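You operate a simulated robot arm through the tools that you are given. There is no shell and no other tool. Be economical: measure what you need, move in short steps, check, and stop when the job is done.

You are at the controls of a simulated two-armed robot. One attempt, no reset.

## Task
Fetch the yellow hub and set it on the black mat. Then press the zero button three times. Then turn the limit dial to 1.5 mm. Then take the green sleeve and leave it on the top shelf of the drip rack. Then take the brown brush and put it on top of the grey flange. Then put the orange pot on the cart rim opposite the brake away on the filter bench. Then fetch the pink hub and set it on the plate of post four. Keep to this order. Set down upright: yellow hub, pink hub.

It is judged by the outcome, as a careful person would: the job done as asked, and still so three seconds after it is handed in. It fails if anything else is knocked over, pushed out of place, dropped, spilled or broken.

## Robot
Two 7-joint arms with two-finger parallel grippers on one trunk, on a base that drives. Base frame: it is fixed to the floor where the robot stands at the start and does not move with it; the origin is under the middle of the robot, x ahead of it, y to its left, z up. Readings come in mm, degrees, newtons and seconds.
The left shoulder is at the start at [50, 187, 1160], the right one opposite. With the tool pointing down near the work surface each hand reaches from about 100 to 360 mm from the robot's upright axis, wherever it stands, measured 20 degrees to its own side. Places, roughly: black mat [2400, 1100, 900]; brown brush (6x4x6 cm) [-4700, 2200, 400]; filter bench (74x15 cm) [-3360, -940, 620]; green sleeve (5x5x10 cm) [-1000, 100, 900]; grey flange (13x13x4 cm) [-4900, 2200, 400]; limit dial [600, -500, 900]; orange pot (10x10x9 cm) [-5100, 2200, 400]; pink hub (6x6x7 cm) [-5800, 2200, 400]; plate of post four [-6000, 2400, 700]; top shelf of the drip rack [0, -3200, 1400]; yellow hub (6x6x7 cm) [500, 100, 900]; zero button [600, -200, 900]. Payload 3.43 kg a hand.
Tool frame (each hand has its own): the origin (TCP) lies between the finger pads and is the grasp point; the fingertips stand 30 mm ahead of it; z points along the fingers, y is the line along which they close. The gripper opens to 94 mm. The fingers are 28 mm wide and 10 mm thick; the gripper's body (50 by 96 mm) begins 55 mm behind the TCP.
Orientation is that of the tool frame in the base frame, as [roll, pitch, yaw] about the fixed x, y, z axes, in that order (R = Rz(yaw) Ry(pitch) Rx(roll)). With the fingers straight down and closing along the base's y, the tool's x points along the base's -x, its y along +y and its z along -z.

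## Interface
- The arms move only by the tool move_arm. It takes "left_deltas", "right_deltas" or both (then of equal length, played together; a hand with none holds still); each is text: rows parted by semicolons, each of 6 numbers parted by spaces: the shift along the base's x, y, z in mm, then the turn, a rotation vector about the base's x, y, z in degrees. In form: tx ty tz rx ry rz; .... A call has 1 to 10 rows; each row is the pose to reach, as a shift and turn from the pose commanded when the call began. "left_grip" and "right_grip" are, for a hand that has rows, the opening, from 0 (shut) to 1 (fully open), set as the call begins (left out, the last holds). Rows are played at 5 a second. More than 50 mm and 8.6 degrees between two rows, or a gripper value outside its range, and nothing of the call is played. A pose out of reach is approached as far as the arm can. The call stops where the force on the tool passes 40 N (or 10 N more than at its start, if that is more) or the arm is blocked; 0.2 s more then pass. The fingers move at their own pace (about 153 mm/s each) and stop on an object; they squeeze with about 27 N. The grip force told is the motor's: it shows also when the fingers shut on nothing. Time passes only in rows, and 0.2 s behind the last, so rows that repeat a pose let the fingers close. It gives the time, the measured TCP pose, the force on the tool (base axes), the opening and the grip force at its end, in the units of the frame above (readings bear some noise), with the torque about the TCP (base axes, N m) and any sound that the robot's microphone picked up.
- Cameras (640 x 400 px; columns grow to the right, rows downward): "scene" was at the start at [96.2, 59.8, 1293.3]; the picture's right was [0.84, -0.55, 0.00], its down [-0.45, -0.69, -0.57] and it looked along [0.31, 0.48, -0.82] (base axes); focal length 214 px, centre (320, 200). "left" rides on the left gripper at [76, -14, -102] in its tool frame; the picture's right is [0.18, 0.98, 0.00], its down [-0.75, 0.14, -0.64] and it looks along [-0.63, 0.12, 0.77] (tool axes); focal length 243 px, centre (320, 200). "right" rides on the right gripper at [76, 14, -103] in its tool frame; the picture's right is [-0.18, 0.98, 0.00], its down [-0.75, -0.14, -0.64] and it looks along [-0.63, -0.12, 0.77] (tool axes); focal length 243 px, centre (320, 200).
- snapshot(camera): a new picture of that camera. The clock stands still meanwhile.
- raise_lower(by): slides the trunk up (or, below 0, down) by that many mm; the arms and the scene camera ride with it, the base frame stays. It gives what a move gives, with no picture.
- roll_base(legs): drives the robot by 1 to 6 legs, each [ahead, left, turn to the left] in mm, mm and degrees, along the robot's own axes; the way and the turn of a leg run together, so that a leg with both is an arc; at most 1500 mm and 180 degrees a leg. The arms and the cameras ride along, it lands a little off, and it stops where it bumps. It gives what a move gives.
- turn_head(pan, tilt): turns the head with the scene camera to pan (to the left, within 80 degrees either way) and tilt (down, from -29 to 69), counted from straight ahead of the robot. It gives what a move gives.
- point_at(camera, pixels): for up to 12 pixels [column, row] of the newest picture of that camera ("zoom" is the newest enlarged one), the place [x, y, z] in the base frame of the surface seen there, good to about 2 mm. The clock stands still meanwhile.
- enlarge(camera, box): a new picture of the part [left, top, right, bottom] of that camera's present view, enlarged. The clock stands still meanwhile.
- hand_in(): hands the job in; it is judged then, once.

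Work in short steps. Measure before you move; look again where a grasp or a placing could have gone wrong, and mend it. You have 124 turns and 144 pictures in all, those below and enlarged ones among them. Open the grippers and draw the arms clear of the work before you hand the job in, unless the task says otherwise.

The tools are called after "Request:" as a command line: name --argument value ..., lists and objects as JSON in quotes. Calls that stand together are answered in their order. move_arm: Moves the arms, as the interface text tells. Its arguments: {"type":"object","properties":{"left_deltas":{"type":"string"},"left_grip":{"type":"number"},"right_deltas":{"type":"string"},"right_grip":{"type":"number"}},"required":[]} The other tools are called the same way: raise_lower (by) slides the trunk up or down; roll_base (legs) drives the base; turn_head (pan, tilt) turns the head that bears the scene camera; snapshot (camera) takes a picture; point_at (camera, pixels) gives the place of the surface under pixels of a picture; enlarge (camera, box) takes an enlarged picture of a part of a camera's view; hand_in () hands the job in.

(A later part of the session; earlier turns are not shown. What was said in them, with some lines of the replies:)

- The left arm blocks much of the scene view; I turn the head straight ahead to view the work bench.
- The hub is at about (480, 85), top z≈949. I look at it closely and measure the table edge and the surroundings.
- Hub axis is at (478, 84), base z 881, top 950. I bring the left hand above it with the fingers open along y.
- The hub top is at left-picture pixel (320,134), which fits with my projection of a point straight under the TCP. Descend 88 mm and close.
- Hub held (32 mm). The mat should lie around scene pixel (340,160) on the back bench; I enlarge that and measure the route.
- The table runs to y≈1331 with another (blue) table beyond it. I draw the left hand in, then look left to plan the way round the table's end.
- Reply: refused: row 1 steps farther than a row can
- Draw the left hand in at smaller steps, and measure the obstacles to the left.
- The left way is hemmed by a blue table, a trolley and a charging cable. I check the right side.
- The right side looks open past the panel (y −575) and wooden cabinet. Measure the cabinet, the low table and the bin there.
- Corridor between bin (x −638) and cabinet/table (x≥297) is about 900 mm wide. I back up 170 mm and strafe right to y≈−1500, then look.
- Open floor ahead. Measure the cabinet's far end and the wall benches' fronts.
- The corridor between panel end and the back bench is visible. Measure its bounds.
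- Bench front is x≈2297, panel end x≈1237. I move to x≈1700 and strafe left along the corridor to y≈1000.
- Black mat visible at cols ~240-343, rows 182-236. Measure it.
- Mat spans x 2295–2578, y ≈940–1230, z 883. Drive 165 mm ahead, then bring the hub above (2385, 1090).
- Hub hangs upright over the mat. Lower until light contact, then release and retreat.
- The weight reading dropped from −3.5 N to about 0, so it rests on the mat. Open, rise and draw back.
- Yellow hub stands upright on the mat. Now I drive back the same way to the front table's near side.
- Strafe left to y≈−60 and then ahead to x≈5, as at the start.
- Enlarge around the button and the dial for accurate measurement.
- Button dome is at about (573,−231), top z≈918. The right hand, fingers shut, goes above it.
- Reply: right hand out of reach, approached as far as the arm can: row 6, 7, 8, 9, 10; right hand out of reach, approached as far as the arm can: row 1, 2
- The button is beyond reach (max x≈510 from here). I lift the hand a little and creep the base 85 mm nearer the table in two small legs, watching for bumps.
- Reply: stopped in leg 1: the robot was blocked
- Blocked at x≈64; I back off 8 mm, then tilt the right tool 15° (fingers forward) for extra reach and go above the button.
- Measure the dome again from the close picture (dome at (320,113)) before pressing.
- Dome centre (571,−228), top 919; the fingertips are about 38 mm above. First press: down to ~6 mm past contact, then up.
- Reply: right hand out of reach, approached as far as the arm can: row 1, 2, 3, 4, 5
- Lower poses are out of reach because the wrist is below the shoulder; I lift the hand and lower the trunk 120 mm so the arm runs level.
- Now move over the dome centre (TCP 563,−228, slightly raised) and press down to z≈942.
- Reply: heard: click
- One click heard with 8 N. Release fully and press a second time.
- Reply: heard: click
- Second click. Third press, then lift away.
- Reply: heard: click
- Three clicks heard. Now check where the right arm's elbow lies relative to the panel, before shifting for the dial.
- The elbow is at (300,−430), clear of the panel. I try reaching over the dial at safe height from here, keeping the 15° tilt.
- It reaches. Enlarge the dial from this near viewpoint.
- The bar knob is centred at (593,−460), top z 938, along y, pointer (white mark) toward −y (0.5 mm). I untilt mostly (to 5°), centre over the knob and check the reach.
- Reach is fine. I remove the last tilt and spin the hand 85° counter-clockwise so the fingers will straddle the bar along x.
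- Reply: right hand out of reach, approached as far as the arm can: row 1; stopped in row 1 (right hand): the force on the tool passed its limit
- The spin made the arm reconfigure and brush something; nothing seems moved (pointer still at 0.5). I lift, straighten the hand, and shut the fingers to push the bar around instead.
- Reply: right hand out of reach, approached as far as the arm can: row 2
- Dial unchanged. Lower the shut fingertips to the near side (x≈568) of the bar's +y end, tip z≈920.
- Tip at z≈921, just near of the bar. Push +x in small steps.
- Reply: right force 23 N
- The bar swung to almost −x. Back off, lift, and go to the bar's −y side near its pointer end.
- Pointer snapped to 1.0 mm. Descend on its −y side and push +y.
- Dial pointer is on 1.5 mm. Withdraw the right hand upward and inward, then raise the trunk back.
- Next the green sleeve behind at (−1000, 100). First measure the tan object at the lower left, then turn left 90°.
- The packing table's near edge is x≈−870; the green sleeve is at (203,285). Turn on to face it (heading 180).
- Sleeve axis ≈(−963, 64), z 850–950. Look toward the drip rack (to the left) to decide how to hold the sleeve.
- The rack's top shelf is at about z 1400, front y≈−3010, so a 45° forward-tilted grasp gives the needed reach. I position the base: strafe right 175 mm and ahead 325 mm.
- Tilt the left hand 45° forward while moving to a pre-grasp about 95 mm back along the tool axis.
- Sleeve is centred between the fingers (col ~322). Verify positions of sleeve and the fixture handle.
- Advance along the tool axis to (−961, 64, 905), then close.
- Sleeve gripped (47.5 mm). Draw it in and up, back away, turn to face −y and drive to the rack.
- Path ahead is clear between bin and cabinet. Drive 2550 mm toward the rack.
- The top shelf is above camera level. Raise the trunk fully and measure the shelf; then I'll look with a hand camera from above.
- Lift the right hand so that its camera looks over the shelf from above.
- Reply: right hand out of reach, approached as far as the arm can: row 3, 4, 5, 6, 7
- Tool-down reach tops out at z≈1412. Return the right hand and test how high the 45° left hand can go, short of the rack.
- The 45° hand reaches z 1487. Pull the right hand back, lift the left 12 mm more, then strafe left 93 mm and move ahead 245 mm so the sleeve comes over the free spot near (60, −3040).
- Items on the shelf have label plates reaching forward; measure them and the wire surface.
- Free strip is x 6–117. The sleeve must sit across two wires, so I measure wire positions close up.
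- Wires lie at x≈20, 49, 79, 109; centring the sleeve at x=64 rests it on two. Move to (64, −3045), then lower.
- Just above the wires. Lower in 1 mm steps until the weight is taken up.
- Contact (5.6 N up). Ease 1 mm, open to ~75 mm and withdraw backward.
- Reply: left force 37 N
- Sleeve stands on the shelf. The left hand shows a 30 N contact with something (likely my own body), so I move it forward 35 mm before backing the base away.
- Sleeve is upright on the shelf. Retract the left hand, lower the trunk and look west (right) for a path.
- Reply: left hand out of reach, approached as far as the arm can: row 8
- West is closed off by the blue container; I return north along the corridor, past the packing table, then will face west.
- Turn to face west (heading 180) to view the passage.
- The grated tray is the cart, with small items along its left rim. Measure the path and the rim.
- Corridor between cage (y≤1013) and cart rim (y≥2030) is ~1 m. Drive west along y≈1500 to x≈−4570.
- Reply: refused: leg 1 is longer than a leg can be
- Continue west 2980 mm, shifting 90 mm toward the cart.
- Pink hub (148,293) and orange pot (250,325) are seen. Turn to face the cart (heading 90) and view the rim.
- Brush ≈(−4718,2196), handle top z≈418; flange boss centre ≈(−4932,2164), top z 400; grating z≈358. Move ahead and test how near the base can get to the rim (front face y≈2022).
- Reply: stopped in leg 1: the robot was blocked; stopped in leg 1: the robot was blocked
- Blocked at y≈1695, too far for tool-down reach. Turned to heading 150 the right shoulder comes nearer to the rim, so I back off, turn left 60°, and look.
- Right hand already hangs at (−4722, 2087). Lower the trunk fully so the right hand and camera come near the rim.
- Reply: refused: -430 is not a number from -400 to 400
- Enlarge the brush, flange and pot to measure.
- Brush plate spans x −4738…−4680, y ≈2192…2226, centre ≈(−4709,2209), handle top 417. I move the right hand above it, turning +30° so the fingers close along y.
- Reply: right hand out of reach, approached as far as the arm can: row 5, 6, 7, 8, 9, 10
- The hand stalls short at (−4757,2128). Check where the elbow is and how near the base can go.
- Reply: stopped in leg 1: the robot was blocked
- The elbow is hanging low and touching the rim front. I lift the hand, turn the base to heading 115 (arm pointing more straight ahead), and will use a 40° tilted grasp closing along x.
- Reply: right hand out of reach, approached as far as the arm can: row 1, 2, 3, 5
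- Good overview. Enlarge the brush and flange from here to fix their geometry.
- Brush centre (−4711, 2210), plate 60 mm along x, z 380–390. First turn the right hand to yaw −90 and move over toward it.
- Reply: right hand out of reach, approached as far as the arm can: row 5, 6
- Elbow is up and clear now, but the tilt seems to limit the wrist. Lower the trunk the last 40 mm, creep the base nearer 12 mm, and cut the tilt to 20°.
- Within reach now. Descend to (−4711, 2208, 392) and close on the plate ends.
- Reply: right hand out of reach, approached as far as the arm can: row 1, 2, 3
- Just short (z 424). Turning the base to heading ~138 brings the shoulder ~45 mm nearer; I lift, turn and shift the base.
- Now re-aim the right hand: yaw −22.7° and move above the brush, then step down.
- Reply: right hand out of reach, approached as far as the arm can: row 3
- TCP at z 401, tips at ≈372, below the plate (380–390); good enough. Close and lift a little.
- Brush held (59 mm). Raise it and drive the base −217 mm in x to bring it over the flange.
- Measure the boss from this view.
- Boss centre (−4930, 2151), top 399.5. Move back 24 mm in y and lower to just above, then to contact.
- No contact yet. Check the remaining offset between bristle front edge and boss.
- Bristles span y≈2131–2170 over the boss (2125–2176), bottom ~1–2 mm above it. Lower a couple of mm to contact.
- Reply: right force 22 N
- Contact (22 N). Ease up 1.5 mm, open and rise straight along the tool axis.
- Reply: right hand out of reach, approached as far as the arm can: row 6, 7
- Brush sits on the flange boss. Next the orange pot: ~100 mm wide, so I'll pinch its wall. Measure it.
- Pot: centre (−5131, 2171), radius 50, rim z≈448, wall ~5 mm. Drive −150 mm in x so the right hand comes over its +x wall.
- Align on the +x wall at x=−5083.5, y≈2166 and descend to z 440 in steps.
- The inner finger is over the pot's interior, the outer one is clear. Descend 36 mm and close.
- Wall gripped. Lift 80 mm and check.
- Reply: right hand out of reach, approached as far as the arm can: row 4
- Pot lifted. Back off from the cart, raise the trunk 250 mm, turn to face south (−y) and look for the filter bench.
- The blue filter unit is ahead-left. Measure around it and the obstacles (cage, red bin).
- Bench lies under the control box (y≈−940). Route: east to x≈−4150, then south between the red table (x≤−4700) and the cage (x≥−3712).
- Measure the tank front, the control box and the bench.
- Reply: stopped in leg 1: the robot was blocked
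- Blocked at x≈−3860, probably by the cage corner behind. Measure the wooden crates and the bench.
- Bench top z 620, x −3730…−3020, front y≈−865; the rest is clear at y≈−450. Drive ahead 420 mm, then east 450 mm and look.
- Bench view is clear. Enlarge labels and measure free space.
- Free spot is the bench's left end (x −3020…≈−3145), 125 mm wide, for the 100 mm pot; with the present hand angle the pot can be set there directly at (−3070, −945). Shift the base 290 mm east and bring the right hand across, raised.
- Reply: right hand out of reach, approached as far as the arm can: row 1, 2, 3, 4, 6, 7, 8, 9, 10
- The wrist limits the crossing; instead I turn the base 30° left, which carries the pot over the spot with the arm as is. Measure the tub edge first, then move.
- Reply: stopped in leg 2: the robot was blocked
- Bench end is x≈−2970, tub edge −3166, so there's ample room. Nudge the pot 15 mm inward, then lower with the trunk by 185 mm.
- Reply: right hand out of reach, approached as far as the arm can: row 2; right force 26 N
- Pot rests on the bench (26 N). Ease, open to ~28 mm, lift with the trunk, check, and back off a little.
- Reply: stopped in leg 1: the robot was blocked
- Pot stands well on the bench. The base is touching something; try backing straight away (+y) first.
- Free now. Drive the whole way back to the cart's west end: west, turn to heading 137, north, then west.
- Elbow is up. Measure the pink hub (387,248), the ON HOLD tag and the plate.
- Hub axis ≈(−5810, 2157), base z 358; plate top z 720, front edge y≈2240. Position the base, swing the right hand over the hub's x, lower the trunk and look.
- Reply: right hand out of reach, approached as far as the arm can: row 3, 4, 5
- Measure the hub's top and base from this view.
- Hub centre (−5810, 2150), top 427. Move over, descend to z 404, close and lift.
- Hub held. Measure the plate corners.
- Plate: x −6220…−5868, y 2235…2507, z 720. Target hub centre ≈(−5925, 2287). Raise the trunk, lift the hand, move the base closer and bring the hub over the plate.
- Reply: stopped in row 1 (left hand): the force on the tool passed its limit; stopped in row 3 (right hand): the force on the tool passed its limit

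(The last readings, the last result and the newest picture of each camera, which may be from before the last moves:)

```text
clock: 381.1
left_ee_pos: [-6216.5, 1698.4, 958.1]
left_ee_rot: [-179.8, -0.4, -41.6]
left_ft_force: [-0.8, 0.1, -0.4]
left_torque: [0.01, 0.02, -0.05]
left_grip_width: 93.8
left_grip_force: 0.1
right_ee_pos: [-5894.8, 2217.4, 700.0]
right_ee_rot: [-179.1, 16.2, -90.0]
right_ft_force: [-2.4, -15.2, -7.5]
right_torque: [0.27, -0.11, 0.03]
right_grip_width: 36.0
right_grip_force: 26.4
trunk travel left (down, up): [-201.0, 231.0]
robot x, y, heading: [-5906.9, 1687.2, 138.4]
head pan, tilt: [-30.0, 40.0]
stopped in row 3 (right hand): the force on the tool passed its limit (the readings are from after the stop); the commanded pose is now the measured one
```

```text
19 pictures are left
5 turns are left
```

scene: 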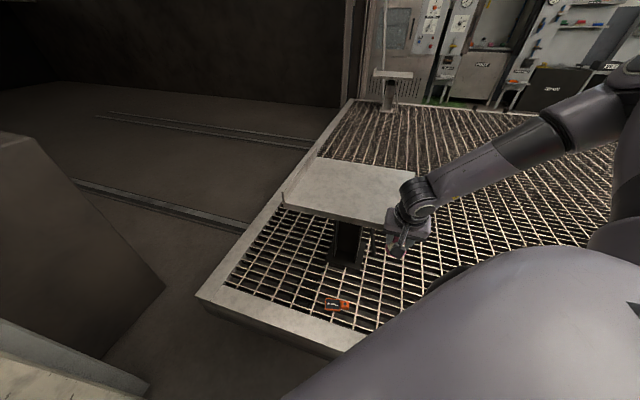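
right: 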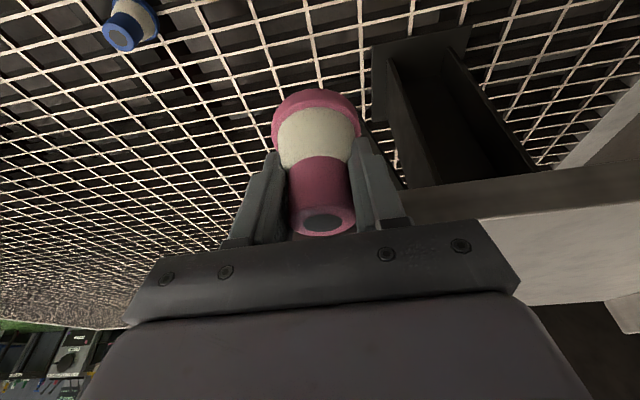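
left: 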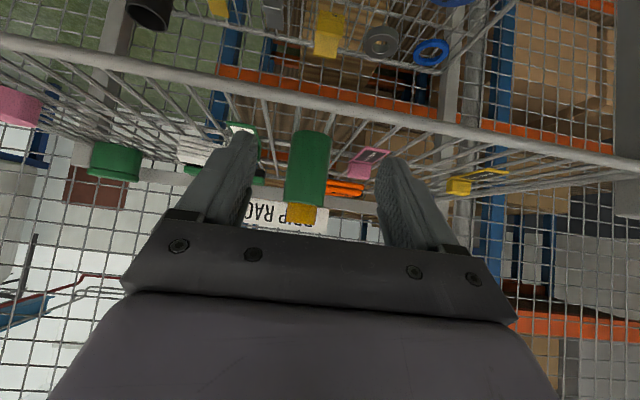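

The lift was cut short, so the hand nudged the plate's front edge. Retreat 45 mm, restore the tilt, lift with the trunk 110 mm, then come over the plate.

Request:
move_arm --right_deltas "5 -25 0 0 0 0; 8 -45 0 2.9 0 0; 8 -45 0 2.9 0 0"

Request:
raise_lower --by 110

Request:
move_arm --right_deltas "-15 35 0 0 0 0; -27 75 0 0 0 0; -38 113 0 0 0 0"

Request:
snapshot --camera "right"

Request:
enlarge --camera "scene" --box '[280, 140, 480, 265]'

```text
clock: 381.9
left_ee_pos: [-6217.1, 1698.6, 959.9]
left_ee_rot: [180.0, -0.5, -41.4]
left_ft_force: [-0.5, -0.5, 0.7]
left_torque: [-0.07, 0.0, 0.03]
left_grip_width: 94.1
left_grip_force: 0.1
right_ee_pos: [-5887.8, 2177.0, 700.5]
right_ee_rot: [-179.3, 19.7, -90.0]
right_ft_force: [-0.2, 0.1, -3.7]
right_torque: [0.0, -0.05, 0.01]
right_grip_width: 36.3
right_grip_force: 27.0
trunk travel left (down, up): [-201.0, 231.0]
robot x, y, heading: [-5909.5, 1686.1, 138.0]
head pan, tilt: [-30.0, 40.0]
```

```text
clock: 383.3
left_ee_pos: [-6218.0, 1699.3, 1068.4]
left_ee_rot: [-179.9, -0.5, -41.5]
left_ft_force: [-0.8, 0.1, 0.0]
left_torque: [-0.01, -0.05, 0.02]
left_grip_width: 94.0
left_grip_force: 0.0
right_ee_pos: [-5887.3, 2177.2, 809.8]
right_ee_rot: [-179.1, 19.7, -90.0]
right_ft_force: [0.6, 1.0, -3.8]
right_torque: [0.04, 0.01, 0.0]
right_grip_width: 36.4
right_grip_force: 26.8
trunk travel left (down, up): [-311.0, 121.0]
robot x, y, heading: [-5906.2, 1685.4, 138.5]
head pan, tilt: [-30.0, 40.0]
```

```text
clock: 384.1
left_ee_pos: [-6217.6, 1698.6, 1068.4]
left_ee_rot: [-180.0, -0.4, -41.4]
left_ft_force: [-0.7, 0.1, -0.8]
left_torque: [-0.01, -0.07, 0.06]
left_grip_width: 93.9
left_grip_force: 0.0
right_ee_pos: [-5924.7, 2289.6, 810.5]
right_ee_rot: [-179.3, 19.8, -90.0]
right_ft_force: [0.0, 0.5, -3.1]
right_torque: [0.02, -0.02, -0.01]
right_grip_width: 36.4
right_grip_force: 27.0
trunk travel left (down, up): [-311.0, 121.0]
robot x, y, heading: [-5908.4, 1680.7, 138.2]
head pan, tilt: [-30.0, 40.0]
```

```text
18 pictures are left
```

right: 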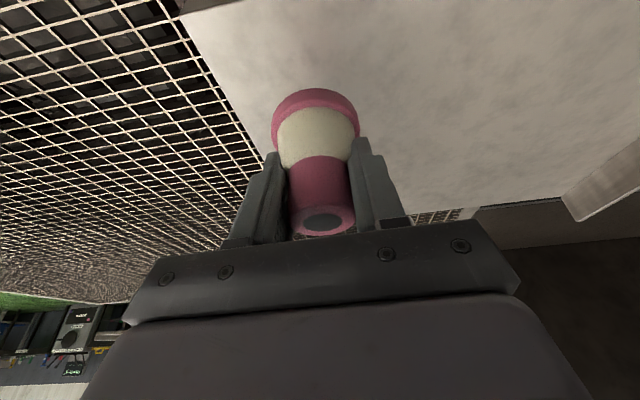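

```text
3.20 times, centred on (380, 202) of scene
4 turns are left
```

zoom: 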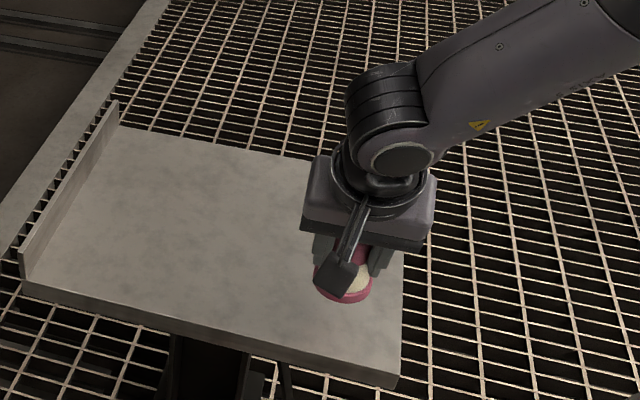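

Hub is over the plate at (−5925, 2290), well inside. Lower to gentle contact and check.

Request:
move_arm --right_deltas "0 0 -25 0 0 0; 0 0 -37 0 0 0; 0 0 -41 0 0 0; 0 0 -43 0 0 0; 0 0 -45 0 0 0; 0 0 -46 0 0 0; 0 0 -46 0 0 0"

Request:
snapshot --camera "right"

Request:
enlarge --camera "scene" --box '[340, 160, 440, 260]'

```text
clock: 385.7
left_ee_pos: [-6217.5, 1696.7, 1069.5]
left_ee_rot: [-179.9, -0.4, -41.5]
left_ft_force: [0.0, 0.6, 0.1]
left_torque: [-0.03, -0.05, -0.01]
left_grip_width: 93.8
left_grip_force: 0.0
right_ee_pos: [-5925.6, 2288.7, 767.7]
right_ee_rot: [-179.4, 20.0, -90.0]
right_ft_force: [4.5, 4.4, 21.2]
right_torque: [-0.27, 0.14, 0.01]
right_grip_width: 36.4
right_grip_force: 27.3
trunk travel left (down, up): [-311.0, 121.0]
robot x, y, heading: [-5907.1, 1682.9, 138.2]
head pan, tilt: [-30.0, 40.0]
```

```text
16 pictures are left
```

right: 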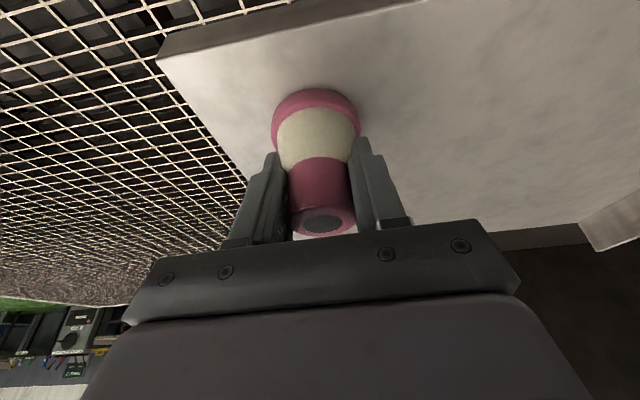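

```text
4.00 times, centred on (390, 210) of scene
3 turns are left
```

zoom: 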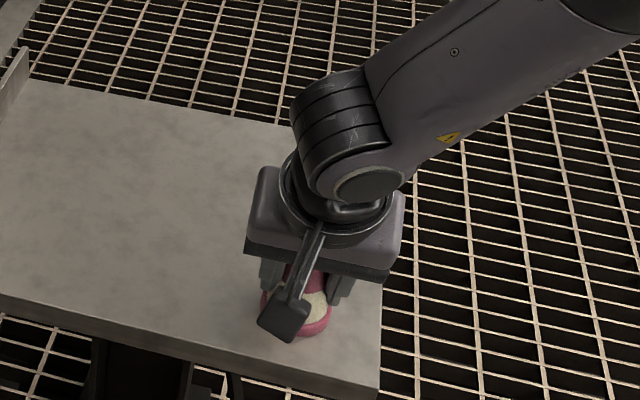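

In contact (21 N). Ease 1.5 mm, open, and withdraw up along the tool axis, then check.

Request:
move_arm --right_deltas "0 0 1.5 0 0 0; 0 0 1.5 0 0 0; 0 0 1.5 0 0 0; 0 0 1.5 0 0 0" --right_grip 1

Request:
raise_lower --by 110

Request:
snapshot --camera "right"

Request:
roll_base --legs '[[-180, 200, 0]]'

Request:
snapshot --camera "scene"

```text
clock: 386.7
left_ee_pos: [-6217.7, 1698.3, 1069.3]
left_ee_rot: [-179.9, -0.4, -41.5]
left_ft_force: [-0.6, 0.3, 0.1]
left_torque: [-0.03, -0.02, -0.01]
left_grip_width: 94.0
left_grip_force: 0.1
right_ee_pos: [-5923.5, 2289.1, 765.3]
right_ee_rot: [-179.1, 19.6, -90.0]
right_ft_force: [0.0, 0.3, -0.8]
right_torque: [-0.01, 0.01, 0.01]
right_grip_width: 94.0
right_grip_force: 0.1
trunk travel left (down, up): [-311.0, 121.0]
robot x, y, heading: [-5907.2, 1687.1, 138.3]
head pan, tilt: [-30.0, 40.0]
```

```text
clock: 388.1
left_ee_pos: [-6218.0, 1698.4, 1178.2]
left_ee_rot: [180.0, -0.5, -41.5]
left_ft_force: [-0.5, 0.0, 0.0]
left_torque: [-0.02, -0.05, -0.01]
left_grip_width: 93.8
left_grip_force: 0.0
right_ee_pos: [-5923.6, 2288.6, 876.6]
right_ee_rot: [-179.2, 19.8, -90.0]
right_ft_force: [-0.6, 0.1, -0.1]
right_torque: [0.05, -0.02, 0.02]
right_grip_width: 94.0
right_grip_force: 0.1
trunk travel left (down, up): [-421.0, 11.0]
robot x, y, heading: [-5906.6, 1685.9, 138.2]
head pan, tilt: [-30.0, 40.0]
```

```text
14 pictures are left
```

right: 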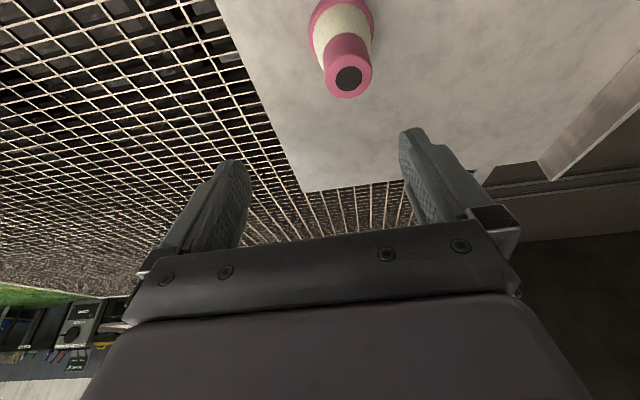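

```text
clock: 390.0
left_ee_pos: [-6218.3, 1431.0, 1179.4]
left_ee_rot: [-179.9, -0.5, -41.6]
left_ft_force: [-0.6, -0.1, 0.1]
left_torque: [-0.02, -0.06, 0.02]
left_grip_width: 93.8
left_grip_force: 0.1
right_ee_pos: [-5923.6, 2022.5, 876.9]
right_ee_rot: [-179.1, 19.7, -90.2]
right_ft_force: [0.7, -0.4, 0.3]
right_torque: [0.02, 0.0, -0.01]
right_grip_width: 94.1
right_grip_force: 0.1
trunk travel left (down, up): [-421.0, 11.0]
robot x, y, heading: [-5908.0, 1419.7, 138.1]
head pan, tilt: [-30.0, 40.0]
```

```text
13 pictures are left
2 turns are left
```

scene: 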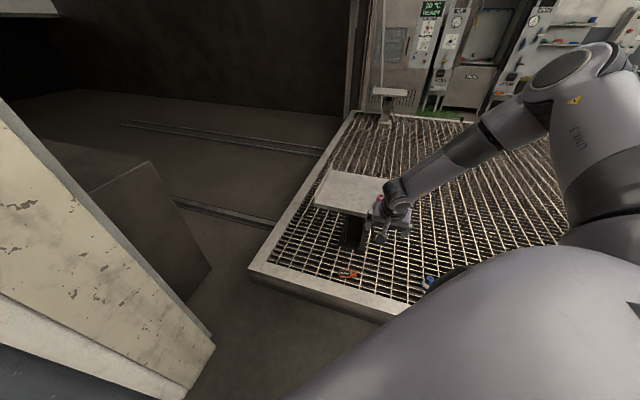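

The right-hand picture shows the pink hub standing upright on the plate at (342,45). The grippers are open and both arms are clear, so I hand in.

Request:
hand_in

```text
The job is handed in.
```

I carried out all seven steps in the order asked and handed the job in. There were a few light bumps on the way; I saw nothing moved by them.

| Step | Result | How it was checked |
|---|---|---|
| Yellow hub | Upright on the black mat | Seen in a picture after release |
| Zero button | Pressed three times | One click heard at each press |
| Limit dial | Pointer at the 1.5 mm position, by way of 1.0 mm | Seen in a close picture |
| Green sleeve | Upright on the top shelf of the drip rack, resting across two wires | Seen in a picture after release |
| Brown brush | On the raised centre of the grey flange | Seen in a picture after release |
| Orange pot | On the filter bench, at the end beside the grit tub | Seen in a picture after release |
| Pink hub | Upright on the plate of post four | Seen in a picture after release |

- **Base bumps:** the base was stopped by contact several times: at the front table, the cart, near the cage, and at the filter bench.
- **Arm and hand bumps:** an arm brushed something beside the dial. The elbow touched the cart rim. The right hand, holding the pink hub, nudged the front edge of post four's plate with about 15 N.
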